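You operate a simulated robot arm through the tools that you are given. There is no shell and no other tool.

You are at the controls of a simulated two-armed robot. One attempt, no reset.

TASK
Measure the steel sleeve beside the bench caliper and stand it on the plate with its size.
Fine: caliper open again.

The check looks at the end state, three seconds after you hand in, the way a careful person would. Anything else that was tipped, shoved, dropped, spilled or broken makes it a failure.

THE ROBOT
Two 7-joint arms with two-finger grippers on one trunk that stands fixed in place. Base frame: the origin is at the foot of the trunk, x ahead of it, y to its left, z up. Readings come in cm, rad, newtons and seconds.
The left shoulder is at [7.1, 21.6, 132.1], the right one opposite. With the tool pointing down near the work surface each hand reaches from about 10 to 36 cm from the base axis, measured 20 degrees to its own side. Payload 3.43 kg a hand.
The tool frame of a hand sits at the grasp point between the pads (the TCP): z along the fingers, y along the line on which they close. The tips reach 2 cm beyond it. Largest opening 12.4 cm; the body of the gripper starts 9.3 cm behind the TCP.
Orientation is told as [roll, pitch, yaw] about the base's x, y, z axes, in that order, counted from this pose: with the fingers straight down and closing along the base's y, the tool's x points along the base's -x, its y along +y and its z along -z.

THE INTERFACE
- The arms move only by the tool play_rows. It takes "left_targets", "right_targets" or both (then of equal length, played together; a hand with none holds still); each is a list of rows, each an object (a shift or turn left out is 0, a gripper value left out holds the last) with "xyz": the shift along the tool's x, y, z in units of 300 mm (1.0 is 300 mm), a list of three; "rotation": the turn, a rotation vector about the tool's x, y, z in units of 120 degrees (1.0 is 120 degrees), a list of three; "hand": the opening, from 0 (shut) to 1 (fully open). In form: [{"xyz": [x, y, z], "rotation": [wx, wy, wz], "hand": hand}, ...]. A call has 1 to 20 rows; each row is the pose to reach, as a shift and turn from the pose commanded when the call began, along the tool's axes at that moment. A call with a number of a shift or a turn outside -1 to 1 is refused whole. Rows are played at 5 a second. More than 5 cm and 0.15 rad between two rows, or a gripper value outside its range, and nothing of the call is played. Where a pose cannot be reached the arm comes as near as it can. A force on the tool above 40 N (or 10 N above the force at the start of the call, whichever is more), or a blocked arm, ends the call early, and 0.2 s more pass. Each finger travels about 7.2 cm/s and halts on what it meets, pressing with about 41 N; the grip force reading is that of the motor and also rises with nothing between the fingers. The clock runs only during rows and for 0.2 s after the last one: add rows that repeat a pose to give the fingers time. It gives the time, the measured TCP pose, the force on the tool (base axes), the opening and the grip force at its end, in the units of the frame above (readings bear some noise), with the torque about the TCP (base axes, N m) and any sound that the robot's microphone picked up.
- Cameras (640 x 400 px; columns grow to the right, rows downward): "scene" is now at [18.87, -3.05, 148.89]; the picture's right is [-0.33, -0.94, 0.00], its down [-0.55, 0.19, -0.81] and it looks along [0.77, -0.27, -0.59] (base axes); focal length 363 px, centre (320, 200). "left" rides on the left gripper at [8.2, -1.4, -14] in its tool frame; the picture's right is [0.17, 0.99, 0.00], its down [-0.83, 0.14, -0.54] and it looks along [-0.53, 0.09, 0.84] (tool axes); focal length 243 px, centre (320, 200). "right" rides on the right gripper at [8.2, 1.4, -14] in its tool frame; the picture's right is [-0.17, 0.99, 0.00], its down [-0.83, -0.14, -0.54] and it looks along [-0.53, -0.09, 0.84] (tool axes); focal length 243 px, centre (320, 200). There is no depth. A picture from a camera that has moved, and an enlarged one, comes with that camera's place and axes in the base frame and with its lens.
- get_image(camera): a new picture of that camera. It takes no simulated time.
- lift_body(by): slides the trunk up (or, below 0, down) by that many cm; the arms and the scene camera ride with it, the base frame stays. It gives what a move gives, with no picture.
- pan_tilt(pan, tilt): turns the head with the scene camera to pan (to the left, within 1.396 rad either way) and tilt (down, from -0.506 to 1.204), counted from straight ahead of the robot. It gives what a move gives.
- zoom(camera, box): a new picture of the part [left, top, right, bottom] of that camera's present view, enlarged. It takes no simulated time.
- sign_off(): hands the job in; it is judged then, once.

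Nothing tells you positions but the pictures and the camera data. Unless the task says otherwise, let go and move clear before handing in.

The tools are called after "Call:" as name(argument=value, ...) on one line, values as JSON. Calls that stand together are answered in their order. play_rows: Moves the arms, as the interface text tells. Its arguments: {"type":"object","properties":{"left_targets":{"type":"array"},"right_targets":{"type":"array"}},"required":[]} The other tools are called the same way: lift_body (by) slides the trunk up or down; pan_tilt (pan, tilt) turns the head that bears the scene camera; get_image (camera) takes a picture; zoom (camera, box) takes an enlarged picture of a part of a camera's view; sign_off () hands the job in.

At the start:

```text
t: 0.0
left_eef_pos: [43.21, 2.12, 117.66]
left_ee_rot: [0.0, 0.0, -0.002]
left_contact_force: [1.1, 0.9, 0.0]
left_moment: [-0.02, 0.0, 0.01]
left_gripper_width: 12.37
left_finger_force: 0.1
right_eef_pos: [49.68, -41.63, 122.73]
right_ee_rot: [0.001, 0.0, 0.0]
right_contact_force: [1.1, -0.1, 1.3]
right_moment: [-0.01, 0.01, -0.03]
right_gripper_width: 12.38
right_finger_force: 0.0
trunk travel left (down, up): [-47.5, 11.6]
head pan, tilt: [-0.339, 0.625]
```

scene: 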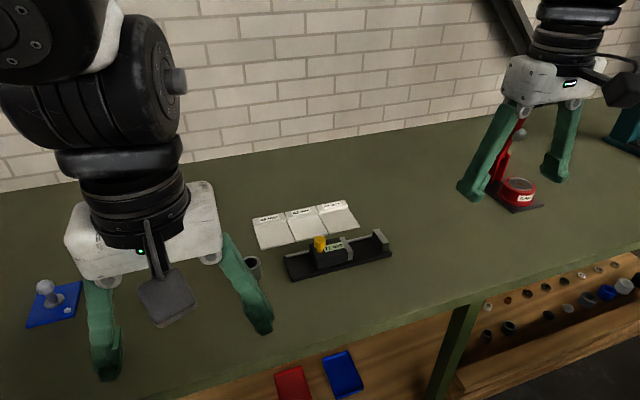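
right: 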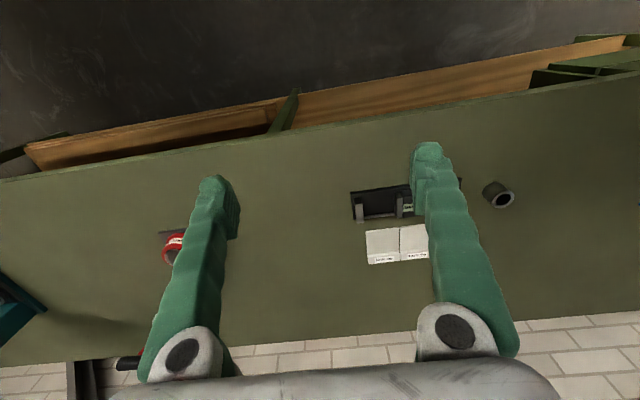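
left: 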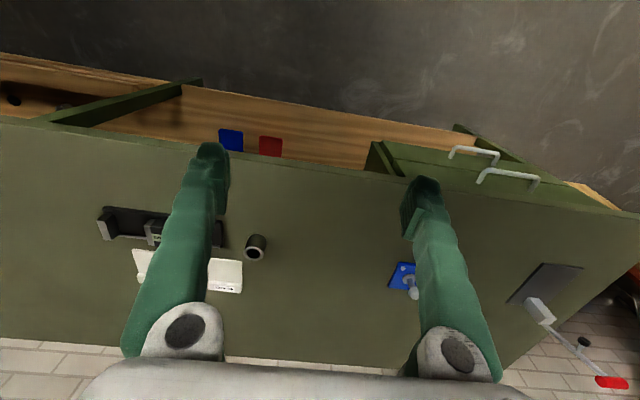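

I see a workbench with a black bench caliper, three labelled plates behind it, and a dark sleeve to the left of the caliper. I'll enlarge the views to read the labels and locate things.

Call:
zoom(camera="scene", box=[230, 190, 410, 300])

Call:
zoom(camera="left", box=[80, 180, 300, 310])

Call:
zoom(camera="right", box=[330, 160, 530, 280])

```text
3.56 times, centred on (320, 245) of scene
camera zoom: at [18.87, -3.05, 148.89], right [-0.33, -0.94, 0.0], down [-0.55, 0.19, -0.81], along [0.77, -0.27, -0.59], focal length 1292 px, centre (320, 40)
```

zoom: 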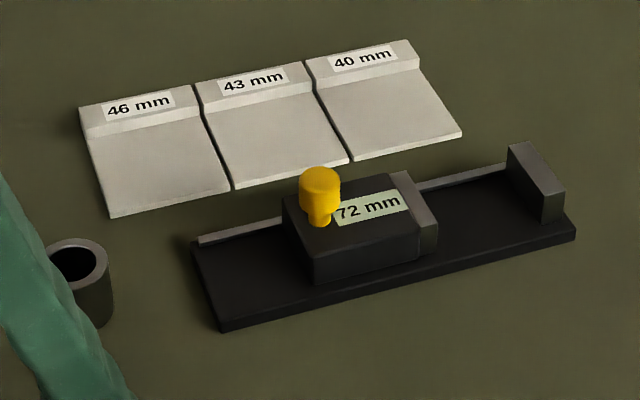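

```text
2.91 times, centred on (190, 245) of left
camera zoom: at [35.13, 0.73, 131.58], right [-0.17, 0.99, 0.0], down [0.83, 0.14, 0.54], along [0.53, 0.09, -0.84], focal length 706 px, centre (698, 69)
```

zoom: 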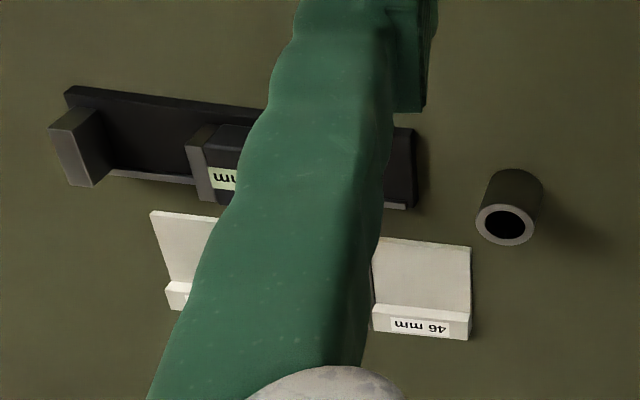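

```text
3.20 times, centred on (430, 220) of right
camera zoom: at [41.4, -40.1, 136.76], right [0.17, 0.99, 0.0], down [0.83, -0.14, 0.54], along [0.53, -0.09, -0.84], focal length 776 px, centre (-32, 136)
```

zoom: 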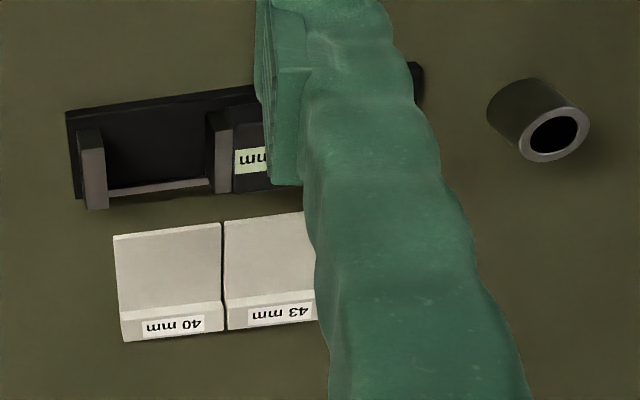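

The plates read 46, 43 and 40 mm, and the caliper's display shows 72 mm with its sliding jaw open. I put the sleeve's top near [74, -7, 94]. Next I move the left hand aside to the left and up so it stops blocking the view.

Call:
play_rows(left_targets=[{"xyz": [0, 0.07, -0.1]}, {"xyz": [0, 0.2, -0.15]}, {"xyz": [0, 0.33, -0.2]}, {"xyz": [0, 0.46, -0.2]}, {"xyz": [0, 0.6, -0.2]}, {"xyz": [0, 0.73, -0.2]}, {"xyz": [0, 0.85, -0.2]}, {"xyz": [0, 0.85, -0.2]}])

Call:
get_image(camera="scene")

Call:
get_image(camera="left")

```text
t: 1.8
left_eef_pos: [37.31, 22.66, 121.21]
left_ee_rot: [0.0, -0.001, 0.0]
left_contact_force: [-0.6, 0.3, -0.4]
left_moment: [0.03, 0.01, -0.03]
left_gripper_width: 12.4
left_finger_force: 0.1
left hand out of reach, approached as far as the arm can: row 3, 4, 5, 6, 7, 8
right_eef_pos: [49.48, -41.61, 122.68]
right_ee_rot: [0.0, -0.003, -0.001]
right_contact_force: [-0.7, 0.1, -1.0]
right_moment: [0.01, -0.01, 0.01]
right_gripper_width: 12.38
right_finger_force: 0.0
trunk travel left (down, up): [-47.5, 11.6]
head pan, tilt: [-0.339, 0.625]
```

```text
taken
camera scene: at [18.77, -3.12, 148.9], right [-0.33, -0.94, 0.0], down [-0.55, 0.19, -0.81], along [0.77, -0.27, -0.58], focal length 363 px, centre (320, 200)
```

scene: 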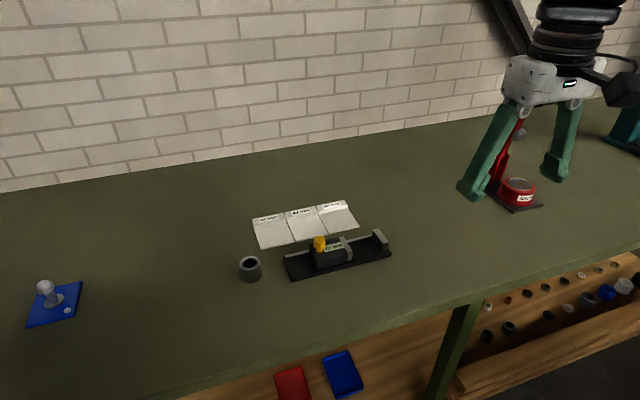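

```text
taken
camera left: at [29.04, 21.23, 135.15], right [-0.17, 0.99, 0.0], down [0.83, 0.14, 0.54], along [0.53, 0.09, -0.84], focal length 243 px, centre (320, 200)
```

left: 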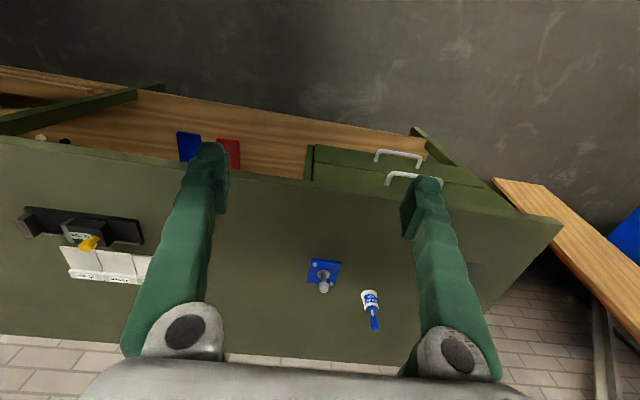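

The view is now clear: the sleeve stands just left of the caliper. I'll zoom in for geometry and then test how far the right hand reaches.

Call:
zoom(camera="scene", box=[230, 190, 410, 300])

Call:
zoom(camera="left", box=[0, 190, 170, 300])

Call:
play_rows(right_targets=[{"xyz": [0, 0.1, 0.07]}, {"xyz": [0, 0.2, 0.13]}, {"xyz": [0, 0.3, 0.2]}, {"xyz": [-0.1, 0.4, 0.2]}, {"xyz": [-0.2, 0.5, 0.2]}, {"xyz": [-0.2, 0.5, 0.2]}])

```text
3.56 times, centred on (320, 245) of scene
camera zoom: at [18.77, -3.12, 148.9], right [-0.33, -0.94, 0.0], down [-0.55, 0.19, -0.81], along [0.77, -0.27, -0.58], focal length 1292 px, centre (320, 40)
```

zoom: 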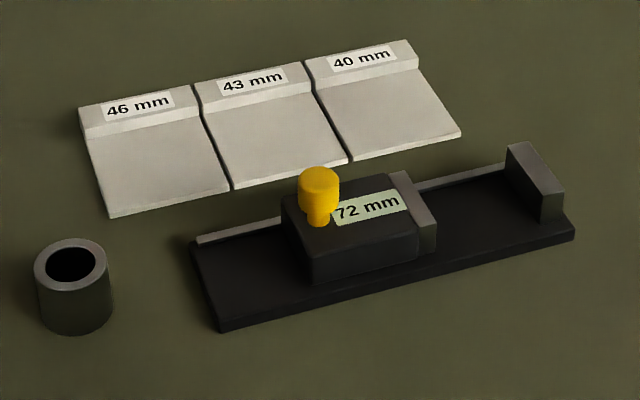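

```text
3.64 times, centred on (85, 245) of left
camera zoom: at [29.04, 21.23, 135.15], right [-0.17, 0.99, 0.0], down [0.83, 0.14, 0.54], along [0.53, 0.09, -0.84], focal length 882 px, centre (1174, 36)
```

zoom: 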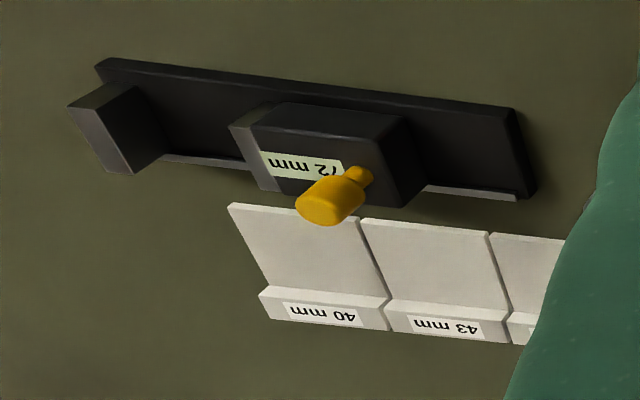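

```text
t: 3.2
left_eef_pos: [37.2, 22.74, 121.11]
left_ee_rot: [0.0, -0.001, 0.004]
left_contact_force: [-0.7, 0.7, 1.4]
left_moment: [0.0, -0.04, -0.05]
left_gripper_width: 12.41
left_finger_force: 0.1
right_eef_pos: [55.43, -26.83, 116.82]
right_ee_rot: [0.002, -0.006, 0.0]
right_contact_force: [-1.0, -0.3, 0.0]
right_moment: [0.0, -0.03, -0.01]
right_gripper_width: 12.39
right_finger_force: 0.0
trunk travel left (down, up): [-47.5, 11.6]
head pan, tilt: [-0.339, 0.625]
```

The hand reached [55, -27, 117] fully. I take the caliper base to span x 69–76, y -15 to -38, squared with the robot, with the jaw gap at y about -29 to -36. The plates centre at x of about 85, y -14.6 / -22.5 / -30.6. Next I turn the right wrist 90° so the fingers close along x, which suits the jaw gap.

Call:
play_rows(right_targets=[{"rotation": [0, 0, 0.0625]}, {"rotation": [0, 0, 0.125]}, {"rotation": [0, 0, 0.1875]}, {"rotation": [0, 0, 0.25]}, {"rotation": [0, 0, 0.3125]}, {"rotation": [0, 0, 0.375]}, {"rotation": [0, 0, 0.4375]}, {"rotation": [0, 0, 0.5]}, {"rotation": [0, 0, 0.5625]}, {"rotation": [0, 0, 0.625]}, {"rotation": [0, 0, 0.6875]}, {"rotation": [0, 0, 0.75]}, {"rotation": [0, 0, 0.75]}])

Call:
get_image(camera="right")

Call:
get_image(camera="scene")

```text
t: 6.0
left_eef_pos: [37.42, 22.98, 121.0]
left_ee_rot: [-0.003, -0.001, 0.003]
left_contact_force: [0.1, 0.2, 0.1]
left_moment: [-0.05, 0.0, 0.0]
left_gripper_width: 12.39
left_finger_force: 0.0
right_eef_pos: [59.35, -62.34, 124.58]
right_ee_rot: [0.017, 0.015, -1.538]
right_contact_force: [0.4, 0.6, 0.5]
right_moment: [-0.04, -0.02, 0.0]
right_gripper_width: 12.4
right_finger_force: 0.0
right hand out of reach, approached as far as the arm can: row 3, 4, 5, 6, 7, 8, 9, 10, 11, 12, 13
trunk travel left (down, up): [-47.5, 11.6]
head pan, tilt: [-0.339, 0.625]
```

```text
taken
camera right: at [60.19, -54.22, 138.88], right [0.99, -0.13, 0.01], down [-0.12, -0.84, 0.52], along [-0.06, -0.52, -0.85], focal length 243 px, centre (320, 200)
```

right: 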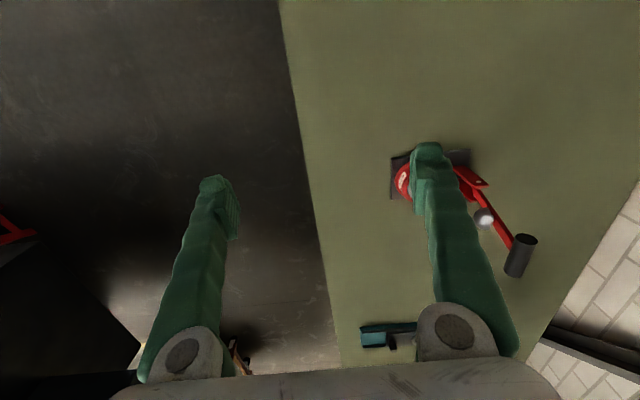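

```text
taken
camera scene: at [18.85, -2.77, 148.9], right [-0.33, -0.94, 0.0], down [-0.55, 0.19, -0.81], along [0.77, -0.27, -0.58], focal length 363 px, centre (320, 200)
```

scene: 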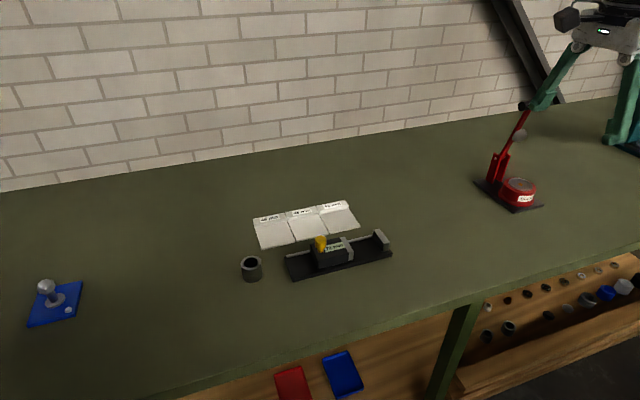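

That turn direction isn't reachable: the arm drifted off to y = -62, and nothing was touched. I undo it now and will try the opposite turn.

Call:
play_rows(right_targets=[{"rotation": [0, 0, -0.0625]}, {"rotation": [0, 0, -0.125]}, {"rotation": [0, 0, -0.1875]}, {"rotation": [0, 0, -0.25]}, {"rotation": [0, 0, -0.3125]}, {"rotation": [0, 0, -0.375]}, {"rotation": [0, 0, -0.4375]}, {"rotation": [0, 0, -0.5]}, {"rotation": [0, 0, -0.5625]}, {"rotation": [0, 0, -0.625]}, {"rotation": [0, 0, -0.6875]}, {"rotation": [0, 0, -0.75]}, {"rotation": [0, 0, -0.75]}])

```text
t: 8.8
left_eef_pos: [37.33, 22.8, 121.11]
left_ee_rot: [-0.001, 0.0, 0.003]
left_contact_force: [0.5, 1.0, 0.1]
left_moment: [-0.03, 0.01, 0.0]
left_gripper_width: 12.38
left_finger_force: 0.1
right_eef_pos: [58.1, -62.58, 125.97]
right_ee_rot: [-0.002, -0.005, 0.003]
right_contact_force: [0.2, 0.6, 0.6]
right_moment: [0.04, -0.02, 0.03]
right_gripper_width: 12.39
right_finger_force: 0.0
right hand out of reach, approached as far as the arm can: row 1, 2, 3, 4, 5, 6, 7, 8, 9, 10, 11, 12, 13
trunk travel left (down, up): [-47.5, 11.6]
head pan, tilt: [-0.339, 0.625]
```

The hand is upright again at [58, -63, 126]. I bring it back left and lower toward [58, -27, 112], where the reach should be better.

Call:
play_rows(right_targets=[{"xyz": [0, 0.1, 0.03]}, {"xyz": [0, 0.22, 0.08]}, {"xyz": [0, 0.34, 0.13]}, {"xyz": [0, 0.46, 0.18]}, {"xyz": [0, 0.58, 0.23]}, {"xyz": [0, 0.7, 0.28]}, {"xyz": [0, 0.82, 0.33]}, {"xyz": [0, 0.94, 0.38]}, {"xyz": [0, 1.0, 0.43]}, {"xyz": [0, 1.0, 0.47]}, {"xyz": [0, 1.0, 0.47]}])

```text
t: 11.2
left_eef_pos: [37.48, 22.65, 121.21]
left_ee_rot: [0.0, 0.0, 0.003]
left_contact_force: [0.1, 0.3, -0.2]
left_moment: [0.03, -0.01, 0.0]
left_gripper_width: 12.41
left_finger_force: 0.0
right_eef_pos: [58.21, -32.71, 111.75]
right_ee_rot: [0.0, 0.0, -0.001]
right_contact_force: [-0.2, 0.3, -0.2]
right_moment: [-0.03, -0.01, 0.02]
right_gripper_width: 12.38
right_finger_force: 0.0
trunk travel left (down, up): [-47.5, 11.6]
head pan, tilt: [-0.339, 0.625]
```

Back at [58, -33, 112]. I now try turning the other way, 45° first.

Call:
play_rows(right_targets=[{"rotation": [0, 0, -0.0625]}, {"rotation": [0, 0, -0.125]}, {"rotation": [0, 0, -0.1875]}, {"rotation": [0, 0, -0.25]}, {"rotation": [0, 0, -0.3125]}, {"rotation": [0, 0, -0.375]}])

```text
t: 12.6
left_eef_pos: [37.36, 22.8, 121.24]
left_ee_rot: [0.001, 0.0, 0.001]
left_contact_force: [0.1, -0.4, 0.4]
left_moment: [0.03, 0.01, -0.02]
left_gripper_width: 12.39
left_finger_force: 0.0
right_eef_pos: [58.24, -32.7, 111.67]
right_ee_rot: [0.0, -0.004, 0.786]
right_contact_force: [0.5, 0.5, 0.6]
right_moment: [-0.02, 0.0, 0.03]
right_gripper_width: 12.39
right_finger_force: 0.0
trunk travel left (down, up): [-47.5, 11.6]
head pan, tilt: [-0.339, 0.625]
```

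The +45° turn was reached cleanly, so I continue to +90°.

Call:
play_rows(right_targets=[{"rotation": [0, 0, -0.0625]}, {"rotation": [0, 0, -0.125]}, {"rotation": [0, 0, -0.1875]}, {"rotation": [0, 0, -0.25]}, {"rotation": [0, 0, -0.3125]}, {"rotation": [0, 0, -0.375]}])

Call:
get_image(camera="right")

Call:
get_image(camera="scene")

```text
t: 14.0
left_eef_pos: [37.39, 22.74, 121.21]
left_ee_rot: [0.0, 0.0, 0.002]
left_contact_force: [-0.3, -0.2, 0.7]
left_moment: [-0.02, 0.01, 0.02]
left_gripper_width: 12.38
left_finger_force: 0.1
right_eef_pos: [58.15, -32.6, 111.73]
right_ee_rot: [0.001, -0.001, 1.573]
right_contact_force: [-0.2, 0.7, 0.4]
right_moment: [-0.01, 0.05, -0.01]
right_gripper_width: 12.41
right_finger_force: 0.0
trunk travel left (down, up): [-47.5, 11.6]
head pan, tilt: [-0.339, 0.625]
```

```text
taken
camera right: at [56.77, -40.71, 125.84], right [-0.99, 0.16, 0.0], down [0.14, 0.83, 0.54], along [0.09, 0.53, -0.84], focal length 243 px, centre (320, 200)
```

right: 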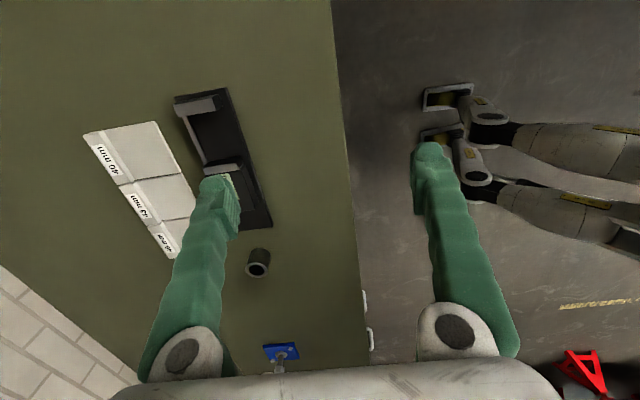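

```text
taken
camera scene: at [18.87, -3.04, 148.89], right [-0.33, -0.94, 0.0], down [-0.55, 0.19, -0.81], along [0.77, -0.27, -0.59], focal length 363 px, centre (320, 200)
```

scene: 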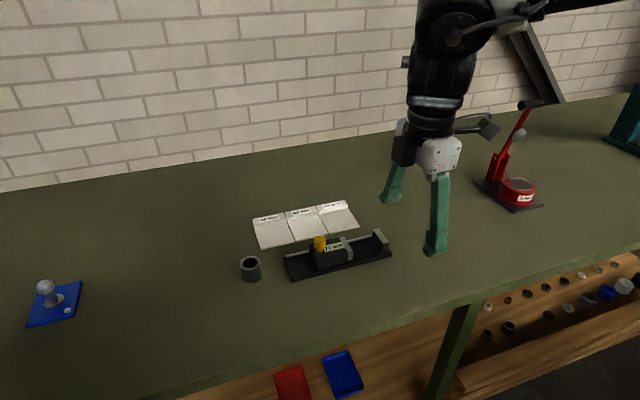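

The +90° turn holds, so the fingers now close along x. Next I hover over the sleeve near [73.9, -7.1, 104] and look.

Call:
play_rows(right_targets=[{"xyz": [-0.12, -0.075, 0.03]}, {"xyz": [-0.24, -0.15, 0.07]}, {"xyz": [-0.36, -0.225, 0.11]}, {"xyz": [-0.48, -0.3, 0.15]}, {"xyz": [-0.6, -0.375, 0.19]}, {"xyz": [-0.72, -0.45, 0.23]}, {"xyz": [-0.85, -0.523, 0.257]}, {"xyz": [-0.85, -0.523, 0.257]}, {"xyz": [-0.85, -0.523, 0.257]}])

Call:
get_image(camera="right")

Call:
get_image(camera="scene")

```text
t: 16.0
left_eef_pos: [37.36, 22.76, 121.19]
left_ee_rot: [0.0, -0.001, 0.002]
left_contact_force: [0.3, 0.2, 0.3]
left_moment: [-0.02, -0.02, -0.02]
left_gripper_width: 12.38
left_finger_force: 0.2
right_eef_pos: [58.68, -26.6, 103.36]
right_ee_rot: [0.0, -0.005, 1.571]
right_contact_force: [0.3, -0.6, 0.4]
right_moment: [0.03, 0.03, 0.02]
right_gripper_width: 12.38
right_finger_force: 0.0
right hand out of reach, approached as far as the arm can: row 1, 2, 3, 4, 5, 6, 7, 8, 9
trunk travel left (down, up): [-47.5, 11.6]
head pan, tilt: [-0.339, 0.625]
```

```text
taken
camera right: at [57.2, -34.72, 117.43], right [-0.99, 0.17, 0.0], down [0.14, 0.83, 0.54], along [0.09, 0.53, -0.84], focal length 243 px, centre (320, 200)
```

right: 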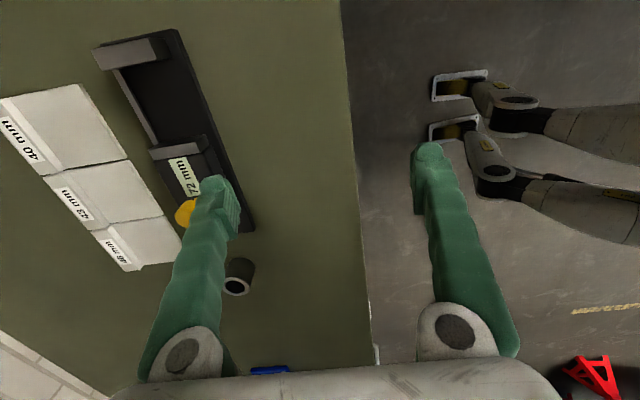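

```text
taken
camera scene: at [18.95, -3.05, 148.88], right [-0.33, -0.94, 0.0], down [-0.55, 0.19, -0.81], along [0.76, -0.27, -0.59], focal length 363 px, centre (320, 200)
```

scene: 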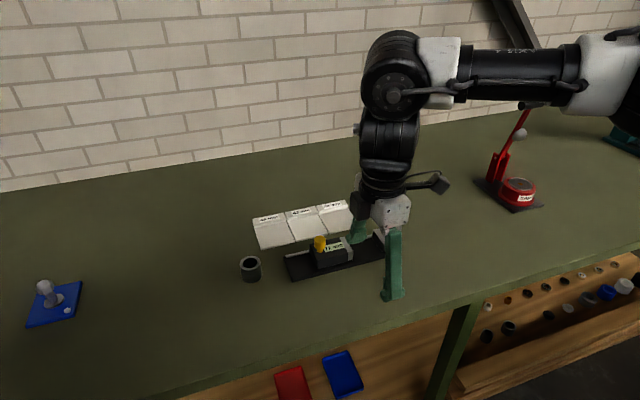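

With that turn the arm runs out at x of about 59, so it can't reach the sleeve at x 74. I go back to yaw 0, rising slightly, and will reach forward with the hand pitched instead.

Call:
play_rows(right_targets=[{"xyz": [0, 0, -0.03], "rotation": [0, 0, 0.0625]}, {"xyz": [0, 0, -0.06], "rotation": [0, 0, 0.125]}, {"xyz": [0, 0, -0.09], "rotation": [0, 0, 0.1875]}, {"xyz": [0, 0, -0.12], "rotation": [0, 0, 0.25]}, {"xyz": [0, 0, -0.15], "rotation": [0, 0, 0.3125]}, {"xyz": [0, 0, -0.17], "rotation": [0, 0, 0.375]}, {"xyz": [0, 0, -0.17], "rotation": [0, 0, 0.4375]}, {"xyz": [0, 0, -0.17], "rotation": [0, 0, 0.5]}, {"xyz": [0, 0, -0.17], "rotation": [0, 0, 0.5625]}, {"xyz": [0, 0, -0.17], "rotation": [0, 0, 0.625]}, {"xyz": [0, 0, -0.17], "rotation": [0, 0, 0.6875]}, {"xyz": [0, 0, -0.17], "rotation": [0, 0, 0.75]}, {"xyz": [0, 0, -0.17], "rotation": [0, 0, 0.75]}])

```text
t: 18.8
left_eef_pos: [37.33, 22.73, 121.18]
left_ee_rot: [0.0, 0.0, 0.002]
left_contact_force: [0.2, 0.1, -0.1]
left_moment: [0.03, -0.02, 0.0]
left_gripper_width: 12.42
left_finger_force: 0.0
right_eef_pos: [58.78, -27.2, 108.37]
right_ee_rot: [0.003, -0.003, -0.002]
right_contact_force: [0.7, 0.1, 1.2]
right_moment: [0.01, 0.01, -0.03]
right_gripper_width: 12.39
right_finger_force: 0.0
right hand out of reach, approached as far as the arm can: row 5, 6, 7, 8, 9, 10, 11, 12, 13
trunk travel left (down, up): [-47.5, 11.6]
head pan, tilt: [-0.339, 0.625]
```

Yaw is back to 0 at [58.8, -27, 108]. Now I tilt the hand about 40° so the fingers point forward and down.

Call:
play_rows(right_targets=[{"rotation": [0, -0.0667, 0]}, {"rotation": [0, -0.1333, 0]}, {"rotation": [0, -0.2, 0]}, {"rotation": [0, -0.2667, 0]}, {"rotation": [0, -0.3333, 0]}, {"rotation": [0, -0.3333, 0]}])

Call:
get_image(camera="right")

Call:
get_image(camera="scene")

```text
t: 20.2
left_eef_pos: [37.51, 22.75, 121.2]
left_ee_rot: [-0.001, -0.001, 0.002]
left_contact_force: [-0.4, 0.1, 0.3]
left_moment: [-0.02, 0.0, 0.01]
left_gripper_width: 12.4
left_finger_force: 0.0
right_eef_pos: [58.72, -27.24, 108.5]
right_ee_rot: [0.003, -0.701, -0.002]
right_contact_force: [0.4, 0.0, 0.1]
right_moment: [-0.02, 0.04, -0.01]
right_gripper_width: 12.42
right_finger_force: 0.1
trunk travel left (down, up): [-47.5, 11.6]
head pan, tilt: [-0.339, 0.625]
```

```text
taken
camera right: at [43.41, -25.78, 113.91], right [0.13, 0.99, 0.11], down [0.29, -0.14, 0.95], along [0.95, -0.09, -0.3], focal length 243 px, centre (320, 200)
```

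right: 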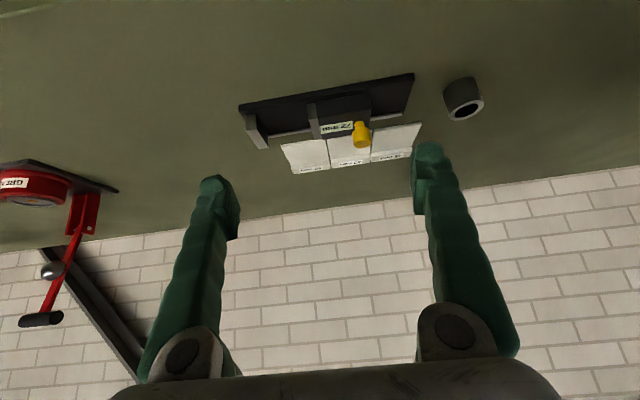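

```text
taken
camera scene: at [18.94, -3.03, 148.88], right [-0.33, -0.94, 0.0], down [-0.55, 0.19, -0.81], along [0.76, -0.27, -0.59], focal length 363 px, centre (320, 200)
```

scene: 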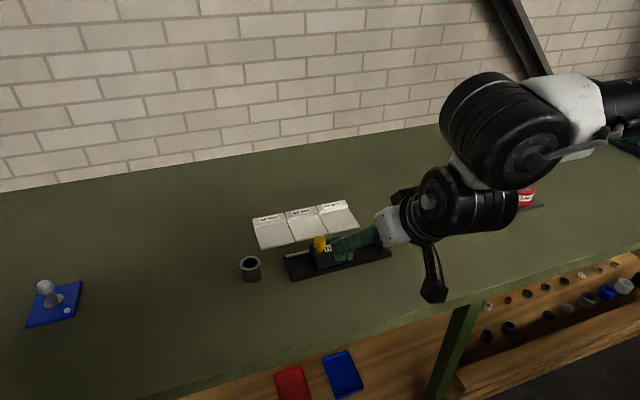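

The pitched pose works and gives a good low view. I test the farthest reach needed by hovering high above the plates near [85, -22, 103].

Call:
play_rows(right_targets=[{"xyz": [-0.079, 0.024, 0.1007]}, {"xyz": [-0.158, 0.048, 0.2014]}, {"xyz": [-0.237, 0.071, 0.302]}, {"xyz": [-0.316, 0.095, 0.403]}, {"xyz": [-0.395, 0.119, 0.5036]}, {"xyz": [-0.474, 0.143, 0.604]}, {"xyz": [-0.553, 0.167, 0.705]}, {"xyz": [-0.553, 0.167, 0.705]}])

Call:
get_image(camera="right")

Call:
get_image(camera="scene")

```text
t: 22.0
left_eef_pos: [37.34, 22.75, 121.1]
left_ee_rot: [0.001, 0.0, 0.003]
left_contact_force: [0.3, -0.5, 0.3]
left_moment: [0.02, -0.02, -0.02]
left_gripper_width: 12.4
left_finger_force: 0.1
right_eef_pos: [78.19, -25.89, 103.63]
right_ee_rot: [-0.001, -0.698, 0.0]
right_contact_force: [-0.8, -0.4, -0.8]
right_moment: [0.01, 0.0, -0.01]
right_gripper_width: 12.4
right_finger_force: 0.0
right hand out of reach, approached as far as the arm can: row 5, 6, 7, 8
trunk travel left (down, up): [-47.5, 11.6]
head pan, tilt: [-0.339, 0.625]
```

```text
taken
camera right: at [62.88, -24.36, 109.33], right [0.13, 0.99, 0.11], down [0.29, -0.14, 0.95], along [0.95, -0.09, -0.3], focal length 243 px, centre (320, 200)
```

right: 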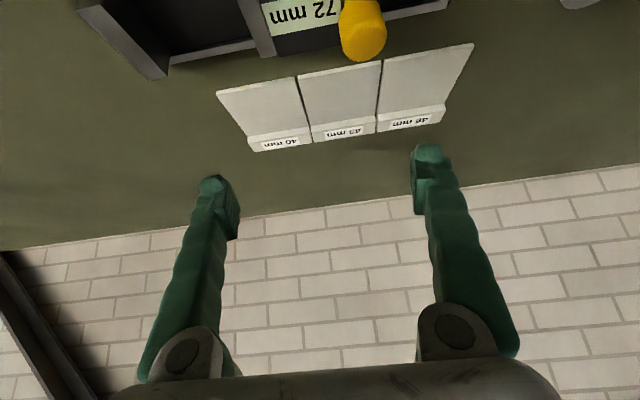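

```text
taken
camera scene: at [18.94, -3.16, 148.88], right [-0.33, -0.94, 0.0], down [-0.55, 0.19, -0.81], along [0.76, -0.27, -0.59], focal length 363 px, centre (320, 200)
```

scene: 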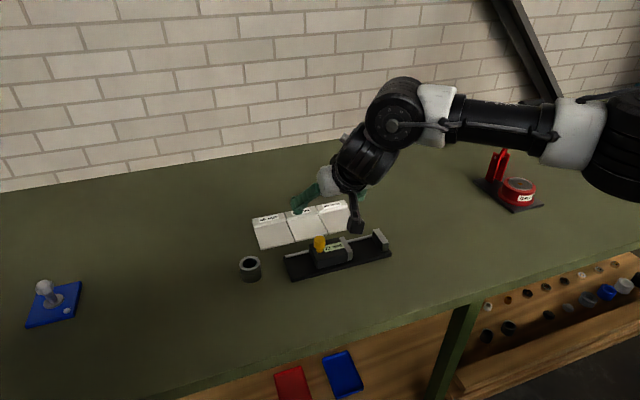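

At 40° pitch the hand stops at x = 78, so I need a bit more. I lower the trunk 5 cm, which leaves all clearances, and then retry forward with more pitch.

Call:
lift_body(by=-5)

Call:
play_rows(right_targets=[{"rotation": [0, -0.05, 0], "xyz": [-0.05, 0.02, 0.04]}, {"rotation": [0, -0.1, 0], "xyz": [-0.1, 0.04, 0.08]}, {"rotation": [0, -0.125, 0], "xyz": [-0.15, 0.07, 0.12]}, {"rotation": [0, -0.125, 0], "xyz": [-0.18, 0.1, 0.15]}, {"rotation": [0, -0.125, 0], "xyz": [-0.18, 0.13, 0.15]}, {"rotation": [0, -0.125, 0], "xyz": [-0.18, 0.13, 0.15]}])

Call:
get_image(camera="scene")

```text
t: 22.9
left_eef_pos: [37.11, 22.72, 115.9]
left_ee_rot: [0.001, 0.0, -0.001]
left_contact_force: [0.8, -0.1, 0.4]
left_moment: [-0.02, 0.04, -0.01]
left_gripper_width: 12.42
left_finger_force: 0.1
right_eef_pos: [78.51, -25.53, 98.95]
right_ee_rot: [-0.001, -0.7, -0.001]
right_contact_force: [-0.7, -0.1, 0.8]
right_moment: [-0.04, -0.02, 0.01]
right_gripper_width: 12.41
right_finger_force: 0.1
trunk travel left (down, up): [-42.5, 16.6]
head pan, tilt: [-0.339, 0.625]
```

```text
t: 24.3
left_eef_pos: [37.12, 22.63, 115.92]
left_ee_rot: [-0.001, -0.001, 0.002]
left_contact_force: [0.8, 0.7, 0.3]
left_moment: [0.02, -0.02, 0.01]
left_gripper_width: 12.37
left_finger_force: 0.0
right_eef_pos: [84.28, -23.45, 99.17]
right_ee_rot: [0.003, -0.96, -0.001]
right_contact_force: [0.4, -0.4, -0.1]
right_moment: [-0.01, -0.03, 0.0]
right_gripper_width: 12.4
right_finger_force: 0.1
right hand out of reach, approached as far as the arm can: row 4, 5, 6
trunk travel left (down, up): [-42.5, 16.6]
head pan, tilt: [-0.339, 0.625]
```

```text
taken
camera scene: at [20.71, -3.06, 143.39], right [-0.33, -0.94, 0.0], down [-0.55, 0.19, -0.81], along [0.76, -0.27, -0.59], focal length 363 px, centre (320, 200)
```

scene: 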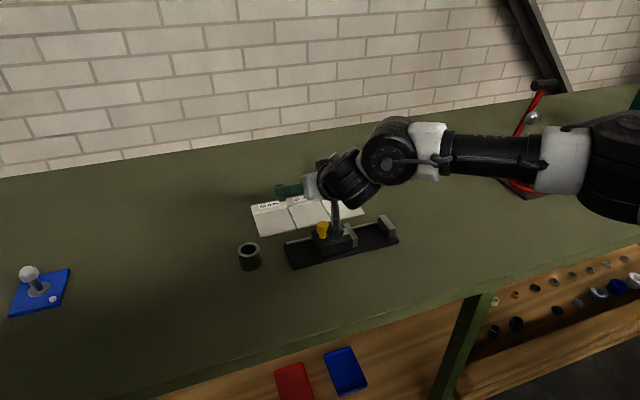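

The hand got to [84, -23.5, 99] at 55° pitch, but its camera hangs close to the yellow knob, so I back off up and away. There I'll try adding some yaw so the wrist comes from the right, which should relieve the arm.

Call:
play_rows(right_targets=[{"xyz": [-0.016, 0, -0.093]}, {"xyz": [-0.033, 0, -0.186]}, {"xyz": [-0.049, 0, -0.278]}, {"xyz": [-0.065, 0, -0.371]}, {"xyz": [-0.065, 0, -0.371], "rotation": [-0.056, 0, -0.039]}, {"xyz": [-0.065, 0, -0.371], "rotation": [-0.112, 0, -0.078]}, {"xyz": [-0.065, 0, -0.371], "rotation": [-0.168, 0, -0.117]}, {"xyz": [-0.065, 0, -0.371], "rotation": [-0.196, 0, -0.137]}, {"xyz": [-0.065, 0, -0.371], "rotation": [-0.196, 0, -0.137]}])

Call:
get_image(camera="right")

Call:
get_image(camera="scene")

```text
t: 26.3
left_eef_pos: [37.04, 22.72, 115.75]
left_ee_rot: [0.001, -0.001, -0.001]
left_contact_force: [-0.8, -0.6, -0.3]
left_moment: [0.01, -0.01, 0.0]
left_gripper_width: 12.41
left_finger_force: 0.1
right_eef_pos: [76.32, -23.39, 107.25]
right_ee_rot: [0.0, -0.961, 0.502]
right_contact_force: [-0.6, -0.5, 1.1]
right_moment: [-0.04, 0.01, 0.02]
right_gripper_width: 12.41
right_finger_force: 0.2
trunk travel left (down, up): [-42.5, 16.6]
head pan, tilt: [-0.339, 0.625]
```

```text
taken
camera right: at [61.5, -29.83, 108.58], right [-0.39, 0.91, 0.14], down [0.1, -0.11, 0.99], along [0.92, 0.4, -0.05], focal length 243 px, centre (320, 200)
```

right: 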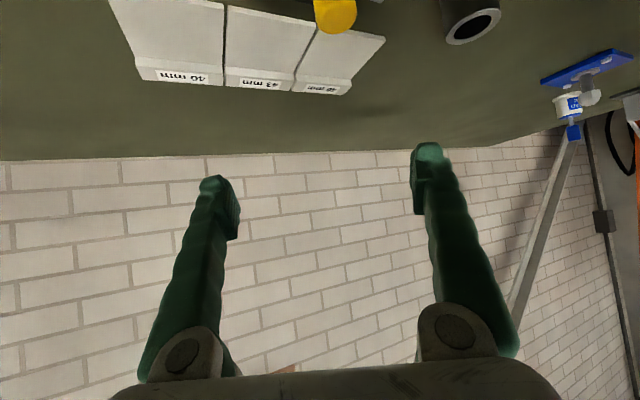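

```text
taken
camera scene: at [20.68, -3.01, 143.39], right [-0.33, -0.94, 0.0], down [-0.55, 0.19, -0.81], along [0.77, -0.27, -0.59], focal length 363 px, centre (320, 200)
```

scene: 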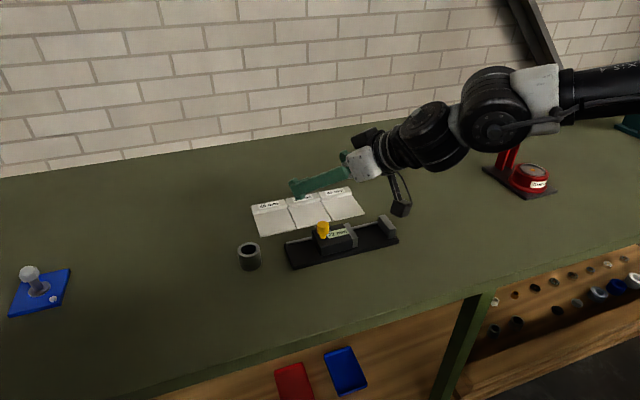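

At yaw +0.5 the arm has plenty of room. I try lowering the pitch to about 0.6 rad and moving forward to x = 85 to see whether that holds.

Call:
play_rows(right_targets=[{"xyz": [0, 0, 0], "rotation": [0, 0.06, 0]}, {"xyz": [-0.01, -0.036, 0.073], "rotation": [0, 0.12, 0]}, {"xyz": [-0.02, -0.072, 0.146], "rotation": [0, 0.172, 0]}, {"xyz": [-0.03, -0.108, 0.22], "rotation": [0, 0.172, 0]}, {"xyz": [-0.042, -0.144, 0.292], "rotation": [0, 0.172, 0]}, {"xyz": [-0.042, -0.144, 0.292], "rotation": [0, 0.172, 0]}])

Call:
get_image(camera="right")

Call:
get_image(camera="scene")

```text
t: 27.7
left_eef_pos: [37.33, 22.38, 115.87]
left_ee_rot: [0.001, 0.002, -0.001]
left_contact_force: [0.2, 0.2, 0.3]
left_moment: [0.01, 0.07, 0.0]
left_gripper_width: 12.37
left_finger_force: 0.0
right_eef_pos: [81.41, -23.71, 102.34]
right_ee_rot: [0.003, -0.598, 0.499]
right_contact_force: [0.1, 0.2, 0.5]
right_moment: [0.03, 0.04, 0.0]
right_gripper_width: 12.41
right_finger_force: 0.1
right hand out of reach, approached as far as the arm can: row 3, 4, 5, 6
trunk travel left (down, up): [-42.5, 16.6]
head pan, tilt: [-0.339, 0.625]
```

```text
taken
camera right: at [67.75, -29.46, 109.33], right [-0.35, 0.93, 0.1], down [0.4, 0.06, 0.91], along [0.84, 0.36, -0.4], focal length 243 px, centre (320, 200)
```

right: 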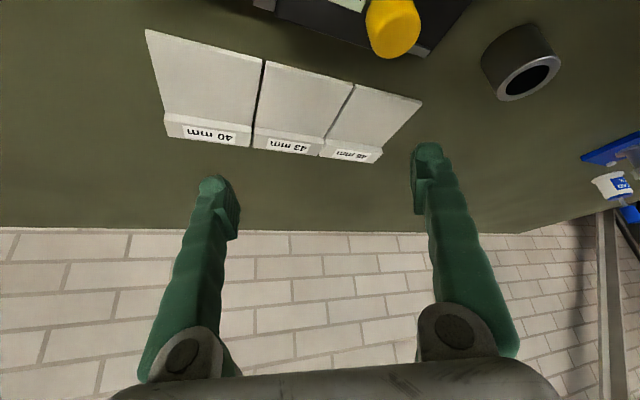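

```text
taken
camera scene: at [20.93, -3.2, 143.35], right [-0.33, -0.94, 0.0], down [-0.55, 0.19, -0.81], along [0.76, -0.27, -0.59], focal length 363 px, centre (320, 200)
```

scene: 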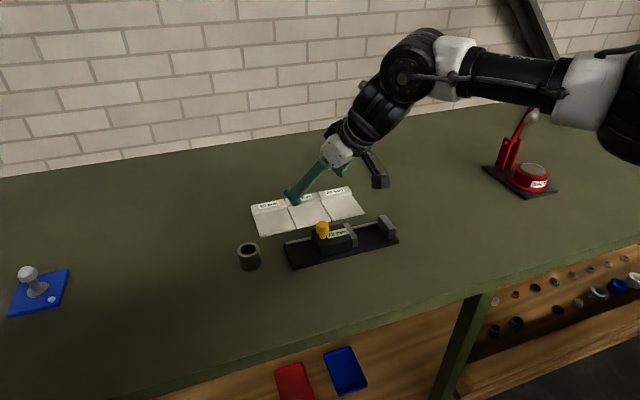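

The hand reached x = 81 at this gentler pitch. I raise and pull back slightly, then lower the trunk 10 cm to see if reach improves with lower shoulders.

Call:
play_rows(right_targets=[{"xyz": [-0.02, 0.02, -0.1]}, {"xyz": [-0.04, 0.04, -0.2]}, {"xyz": [-0.054, 0.064, -0.286]}, {"xyz": [-0.054, 0.064, -0.286]}])

Call:
lift_body(by=-8)

Call:
play_rows(right_targets=[{"xyz": [-0.04, -0.06, 0.08]}, {"xyz": [-0.08, -0.09, 0.14]}, {"xyz": [-0.12, -0.12, 0.18]}, {"xyz": [-0.12, -0.12, 0.18]}])

```text
t: 28.7
left_eef_pos: [37.09, 22.63, 115.87]
left_ee_rot: [0.0, 0.001, 0.0]
left_contact_force: [0.2, -1.0, -1.1]
left_moment: [0.01, 0.0, -0.01]
left_gripper_width: 12.39
left_finger_force: 0.1
right_eef_pos: [77.21, -23.51, 110.47]
right_ee_rot: [0.002, -0.597, 0.499]
right_contact_force: [0.1, 0.9, -0.7]
right_moment: [0.01, 0.02, -0.01]
right_gripper_width: 12.41
right_finger_force: 0.1
trunk travel left (down, up): [-42.5, 16.6]
head pan, tilt: [-0.339, 0.625]
```

```text
t: 29.9
left_eef_pos: [37.25, 22.63, 107.94]
left_ee_rot: [0.001, 0.003, 0.0]
left_contact_force: [0.2, -0.3, 0.4]
left_moment: [0.01, 0.01, 0.0]
left_gripper_width: 12.4
left_finger_force: 0.2
right_eef_pos: [77.15, -23.5, 102.6]
right_ee_rot: [0.0, -0.601, 0.499]
right_contact_force: [0.2, 0.2, 0.4]
right_moment: [-0.01, -0.04, -0.01]
right_gripper_width: 12.42
right_finger_force: 0.0
trunk travel left (down, up): [-34.5, 24.6]
head pan, tilt: [-0.339, 0.625]
```

```text
t: 30.9
left_eef_pos: [37.17, 22.6, 107.95]
left_ee_rot: [-0.001, 0.0, 0.0]
left_contact_force: [0.9, -0.1, -0.1]
left_moment: [0.02, 0.02, 0.02]
left_gripper_width: 12.43
left_finger_force: 0.1
right_eef_pos: [82.29, -24.18, 100.14]
right_ee_rot: [0.003, -0.598, 0.498]
right_contact_force: [0.3, 0.2, 0.0]
right_moment: [-0.02, -0.01, 0.0]
right_gripper_width: 12.39
right_finger_force: 0.1
right hand out of reach, approached as far as the arm can: row 3, 4
trunk travel left (down, up): [-34.5, 24.6]
head pan, tilt: [-0.339, 0.625]
```

Reach is about the same (82 at z 100), which is enough with slightly more pitch at the plates. For the caliper and sleeve at x of about 74 I go back to yaw 0. I retreat to near [68, -22, 105] and take fresh views.

Call:
play_rows(right_targets=[{"xyz": [0.043, 0.056, -0.09], "rotation": [0.027, 0, 0.0394]}, {"xyz": [0.087, 0.113, -0.16], "rotation": [0.054, 0, 0.0788]}, {"xyz": [0.13, 0.169, -0.22], "rotation": [0.081, 0, 0.1182]}, {"xyz": [0.174, 0.226, -0.285], "rotation": [0.108, 0, 0.1576]}, {"xyz": [0.217, 0.282, -0.351], "rotation": [0.135, 0, 0.197]}, {"xyz": [0.217, 0.282, -0.351], "rotation": [0.135, 0, 0.197]}])

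Call:
get_image(camera="right")

Call:
get_image(camera="scene")

```text
t: 32.3
left_eef_pos: [36.97, 22.62, 107.86]
left_ee_rot: [0.0, 0.0, 0.0]
left_contact_force: [-0.8, -0.2, -0.5]
left_moment: [-0.03, 0.03, 0.0]
left_gripper_width: 12.41
left_finger_force: 0.0
right_eef_pos: [68.25, -22.0, 105.23]
right_ee_rot: [-0.001, -0.599, 0.0]
right_contact_force: [-0.3, 0.4, -0.1]
right_moment: [-0.01, 0.01, 0.0]
right_gripper_width: 12.41
right_finger_force: 0.1
trunk travel left (down, up): [-34.5, 24.6]
head pan, tilt: [-0.339, 0.625]
```

```text
taken
camera right: at [53.54, -20.48, 112.29], right [0.14, 0.99, 0.09], down [0.38, -0.14, 0.91], along [0.91, -0.09, -0.39], focal length 243 px, centre (320, 200)
```

right: 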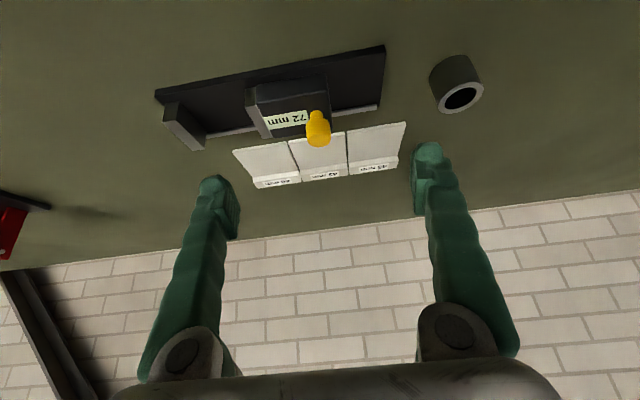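

```text
taken
camera scene: at [22.63, -3.03, 135.41], right [-0.33, -0.94, 0.0], down [-0.55, 0.19, -0.81], along [0.77, -0.27, -0.58], focal length 363 px, centre (320, 200)
```

scene: 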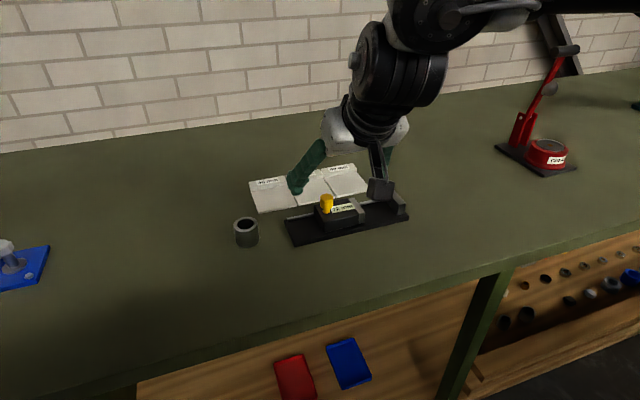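

The trunk is lower now and both cameras see the caliper and sleeve well. I zoom in both for precise positions.

Call:
zoom(camera="right", box=[140, 30, 500, 200])

Call:
zoom(camera="scene", box=[225, 150, 425, 260])

```text
1.78 times, centred on (320, 115) of right
camera zoom: at [53.54, -20.48, 112.29], right [0.14, 0.99, 0.09], down [0.38, -0.14, 0.91], along [0.91, -0.09, -0.39], focal length 431 px, centre (320, 351)
```

zoom: 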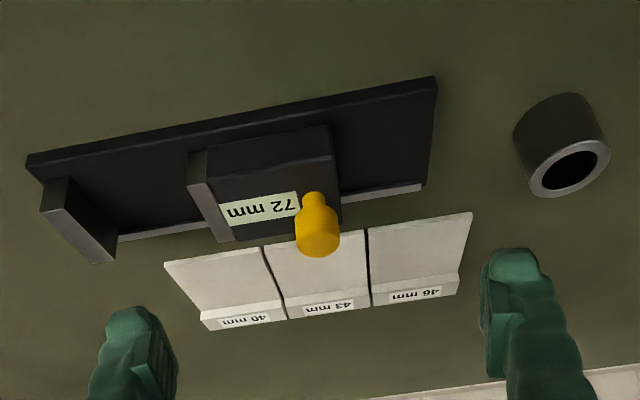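

```text
3.20 times, centred on (325, 205) of scene
camera zoom: at [22.63, -3.03, 135.41], right [-0.33, -0.94, 0.0], down [-0.55, 0.19, -0.81], along [0.77, -0.27, -0.58], focal length 1163 px, centre (304, 184)
```

zoom: 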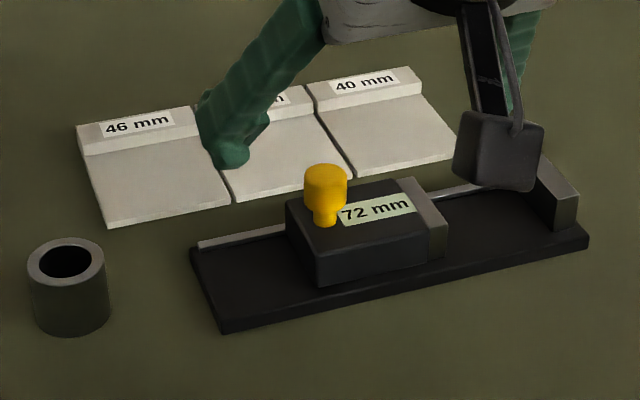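

I now have the sleeve at (74.0, -7.15) with its top at z 94.1 and the bench at z 90.5. The yellow knob is at (72.1, -21.7), z 94.6–98, and the jaw gap is centred at x 72.1. I narrow the fingers to 4.4 cm and descend to just above the knob, so I can straddle it and widen the jaws first.

Call:
play_rows(right_targets=[{"xyz": [0, 0, 0], "hand": 0.355}, {"xyz": [0, 0, 0], "hand": 0.355}, {"xyz": [0, 0, 0], "hand": 0.355}, {"xyz": [0.0, 0.005, 0.06], "hand": 0.355}, {"xyz": [-0.01, 0.01, 0.14], "hand": 0.355}, {"xyz": [-0.01, 0.01, 0.14], "hand": 0.355}])

Call:
get_image(camera="right")

Call:
zoom(camera="scene", box=[225, 150, 425, 260])

```text
t: 33.7
left_eef_pos: [36.98, 22.65, 107.97]
left_ee_rot: [-0.002, 0.0, -0.001]
left_contact_force: [-0.9, -0.3, 0.9]
left_moment: [-0.02, -0.04, 0.01]
left_gripper_width: 12.41
left_finger_force: 0.0
right_eef_pos: [70.79, -21.83, 101.93]
right_ee_rot: [0.001, -0.601, 0.002]
right_contact_force: [0.5, 1.3, 0.6]
right_moment: [0.02, 0.0, -0.02]
right_gripper_width: 4.4
right_finger_force: 0.1
trunk travel left (down, up): [-34.5, 24.6]
head pan, tilt: [-0.339, 0.625]
```

```text
taken
camera right: at [56.07, -20.4, 108.95], right [0.13, 0.99, 0.1], down [0.38, -0.14, 0.91], along [0.92, -0.09, -0.39], focal length 243 px, centre (320, 200)
```

right: 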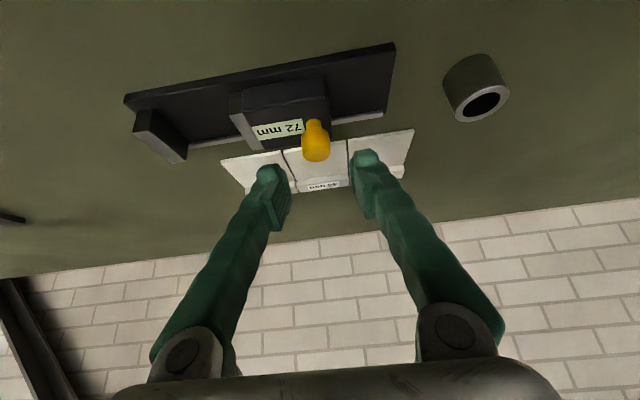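

```text
3.20 times, centred on (325, 205) of scene
camera zoom: at [22.55, -2.99, 135.43], right [-0.33, -0.94, 0.0], down [-0.55, 0.19, -0.81], along [0.77, -0.27, -0.58], focal length 1163 px, centre (304, 184)
```

zoom: 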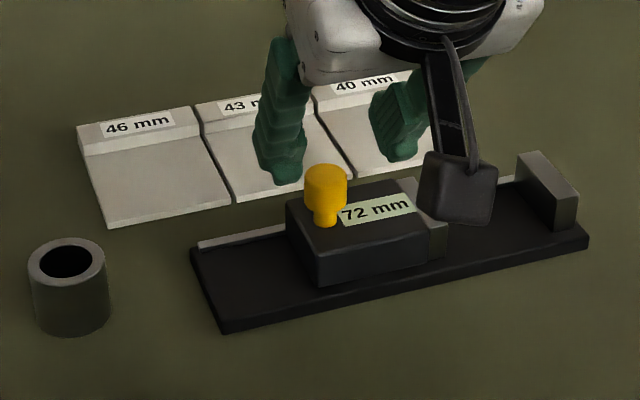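

The fingers are centred over the knob on both sides. I lower to z = 98 so the finger ends straddle the knob head.

Call:
play_rows(right_targets=[{"xyz": [0.016, 0.002, 0.042]}, {"xyz": [0.033, 0.004, 0.084]}, {"xyz": [0.049, 0.004, 0.125]}, {"xyz": [0.049, 0.004, 0.125]}])

Call:
zoom(camera="right", box=[120, 30, 520, 280])

Call:
zoom(camera="scene", box=[225, 150, 425, 260])

```text
t: 34.7
left_eef_pos: [37.11, 22.62, 107.94]
left_ee_rot: [0.0, 0.001, 0.0]
left_contact_force: [-0.7, 0.4, 0.3]
left_moment: [-0.02, -0.02, 0.0]
left_gripper_width: 12.41
left_finger_force: 0.1
right_eef_pos: [71.72, -21.92, 97.97]
right_ee_rot: [-0.002, -0.601, -0.001]
right_contact_force: [0.4, 0.2, 0.0]
right_moment: [-0.01, -0.01, 0.0]
right_gripper_width: 4.42
right_finger_force: 0.0
right hand out of reach, approached as far as the arm can: row 1, 2
trunk travel left (down, up): [-34.5, 24.6]
head pan, tilt: [-0.339, 0.625]
```

```text
1.60 times, centred on (320, 155) of right
camera zoom: at [56.97, -20.48, 105.06], right [0.14, 0.99, 0.09], down [0.38, -0.14, 0.91], along [0.91, -0.09, -0.39], focal length 388 px, centre (320, 272)
```

zoom: 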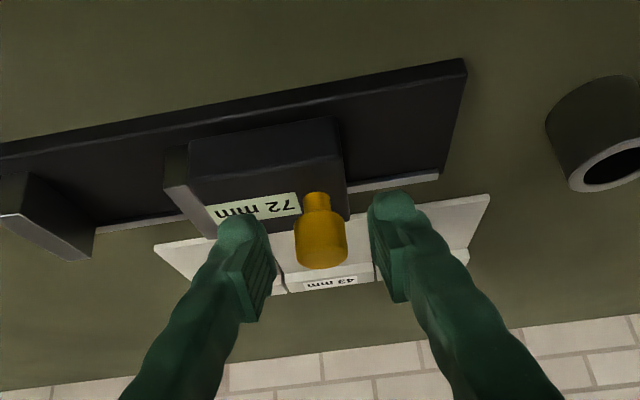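

```text
3.20 times, centred on (325, 205) of scene
camera zoom: at [22.64, -3.03, 135.41], right [-0.33, -0.94, 0.0], down [-0.55, 0.19, -0.81], along [0.77, -0.27, -0.59], focal length 1163 px, centre (304, 184)
```

zoom: 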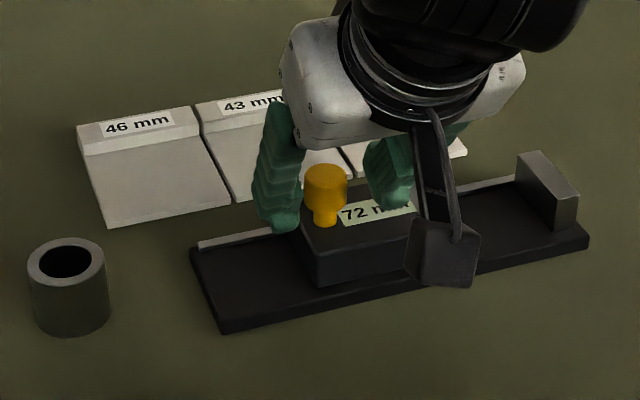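

The fingers straddle the knob with clearance. I slide left gently to widen the jaws, watching the force.

Call:
play_rows(right_targets=[{"xyz": [0, 0.02, 0]}, {"xyz": [0, 0.035, 0]}, {"xyz": [0, 0.045, 0]}, {"xyz": [0, 0.055, 0]}, {"xyz": [0, 0.065, 0]}, {"xyz": [0, 0.065, 0]}])

Call:
zoom(camera="right", box=[120, 30, 520, 280])

Call:
zoom(camera="scene", box=[225, 150, 425, 260])

```text
t: 36.1
left_eef_pos: [37.12, 22.64, 108.02]
left_ee_rot: [0.002, -0.002, 0.0]
left_contact_force: [-0.1, 0.0, -0.5]
left_moment: [-0.03, 0.03, 0.01]
left_gripper_width: 12.42
left_finger_force: 0.0
right_eef_pos: [71.14, -21.74, 97.96]
right_ee_rot: [0.001, -0.6, 0.001]
right_contact_force: [-0.4, 0.1, -1.0]
right_moment: [-0.01, -0.04, 0.01]
right_gripper_width: 4.38
right_finger_force: 0.0
right hand out of reach, approached as far as the arm can: row 1, 2, 3, 4, 5, 6
trunk travel left (down, up): [-34.5, 24.6]
head pan, tilt: [-0.339, 0.625]
```

```text
1.60 times, centred on (320, 155) of right
camera zoom: at [56.48, -20.31, 104.96], right [0.14, 0.99, 0.09], down [0.38, -0.14, 0.91], along [0.91, -0.09, -0.39], focal length 388 px, centre (320, 272)
```

zoom: 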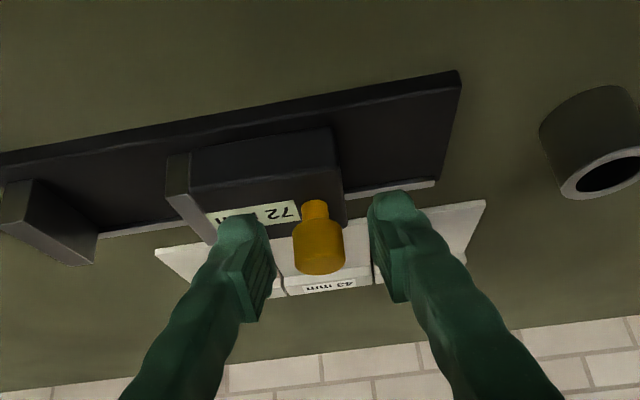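

```text
3.20 times, centred on (325, 205) of scene
camera zoom: at [22.66, -3.04, 135.4], right [-0.33, -0.94, 0.0], down [-0.55, 0.19, -0.81], along [0.77, -0.27, -0.59], focal length 1163 px, centre (304, 184)
```

zoom: 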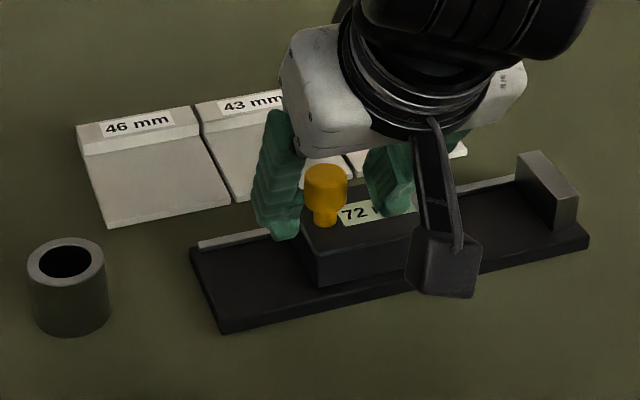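

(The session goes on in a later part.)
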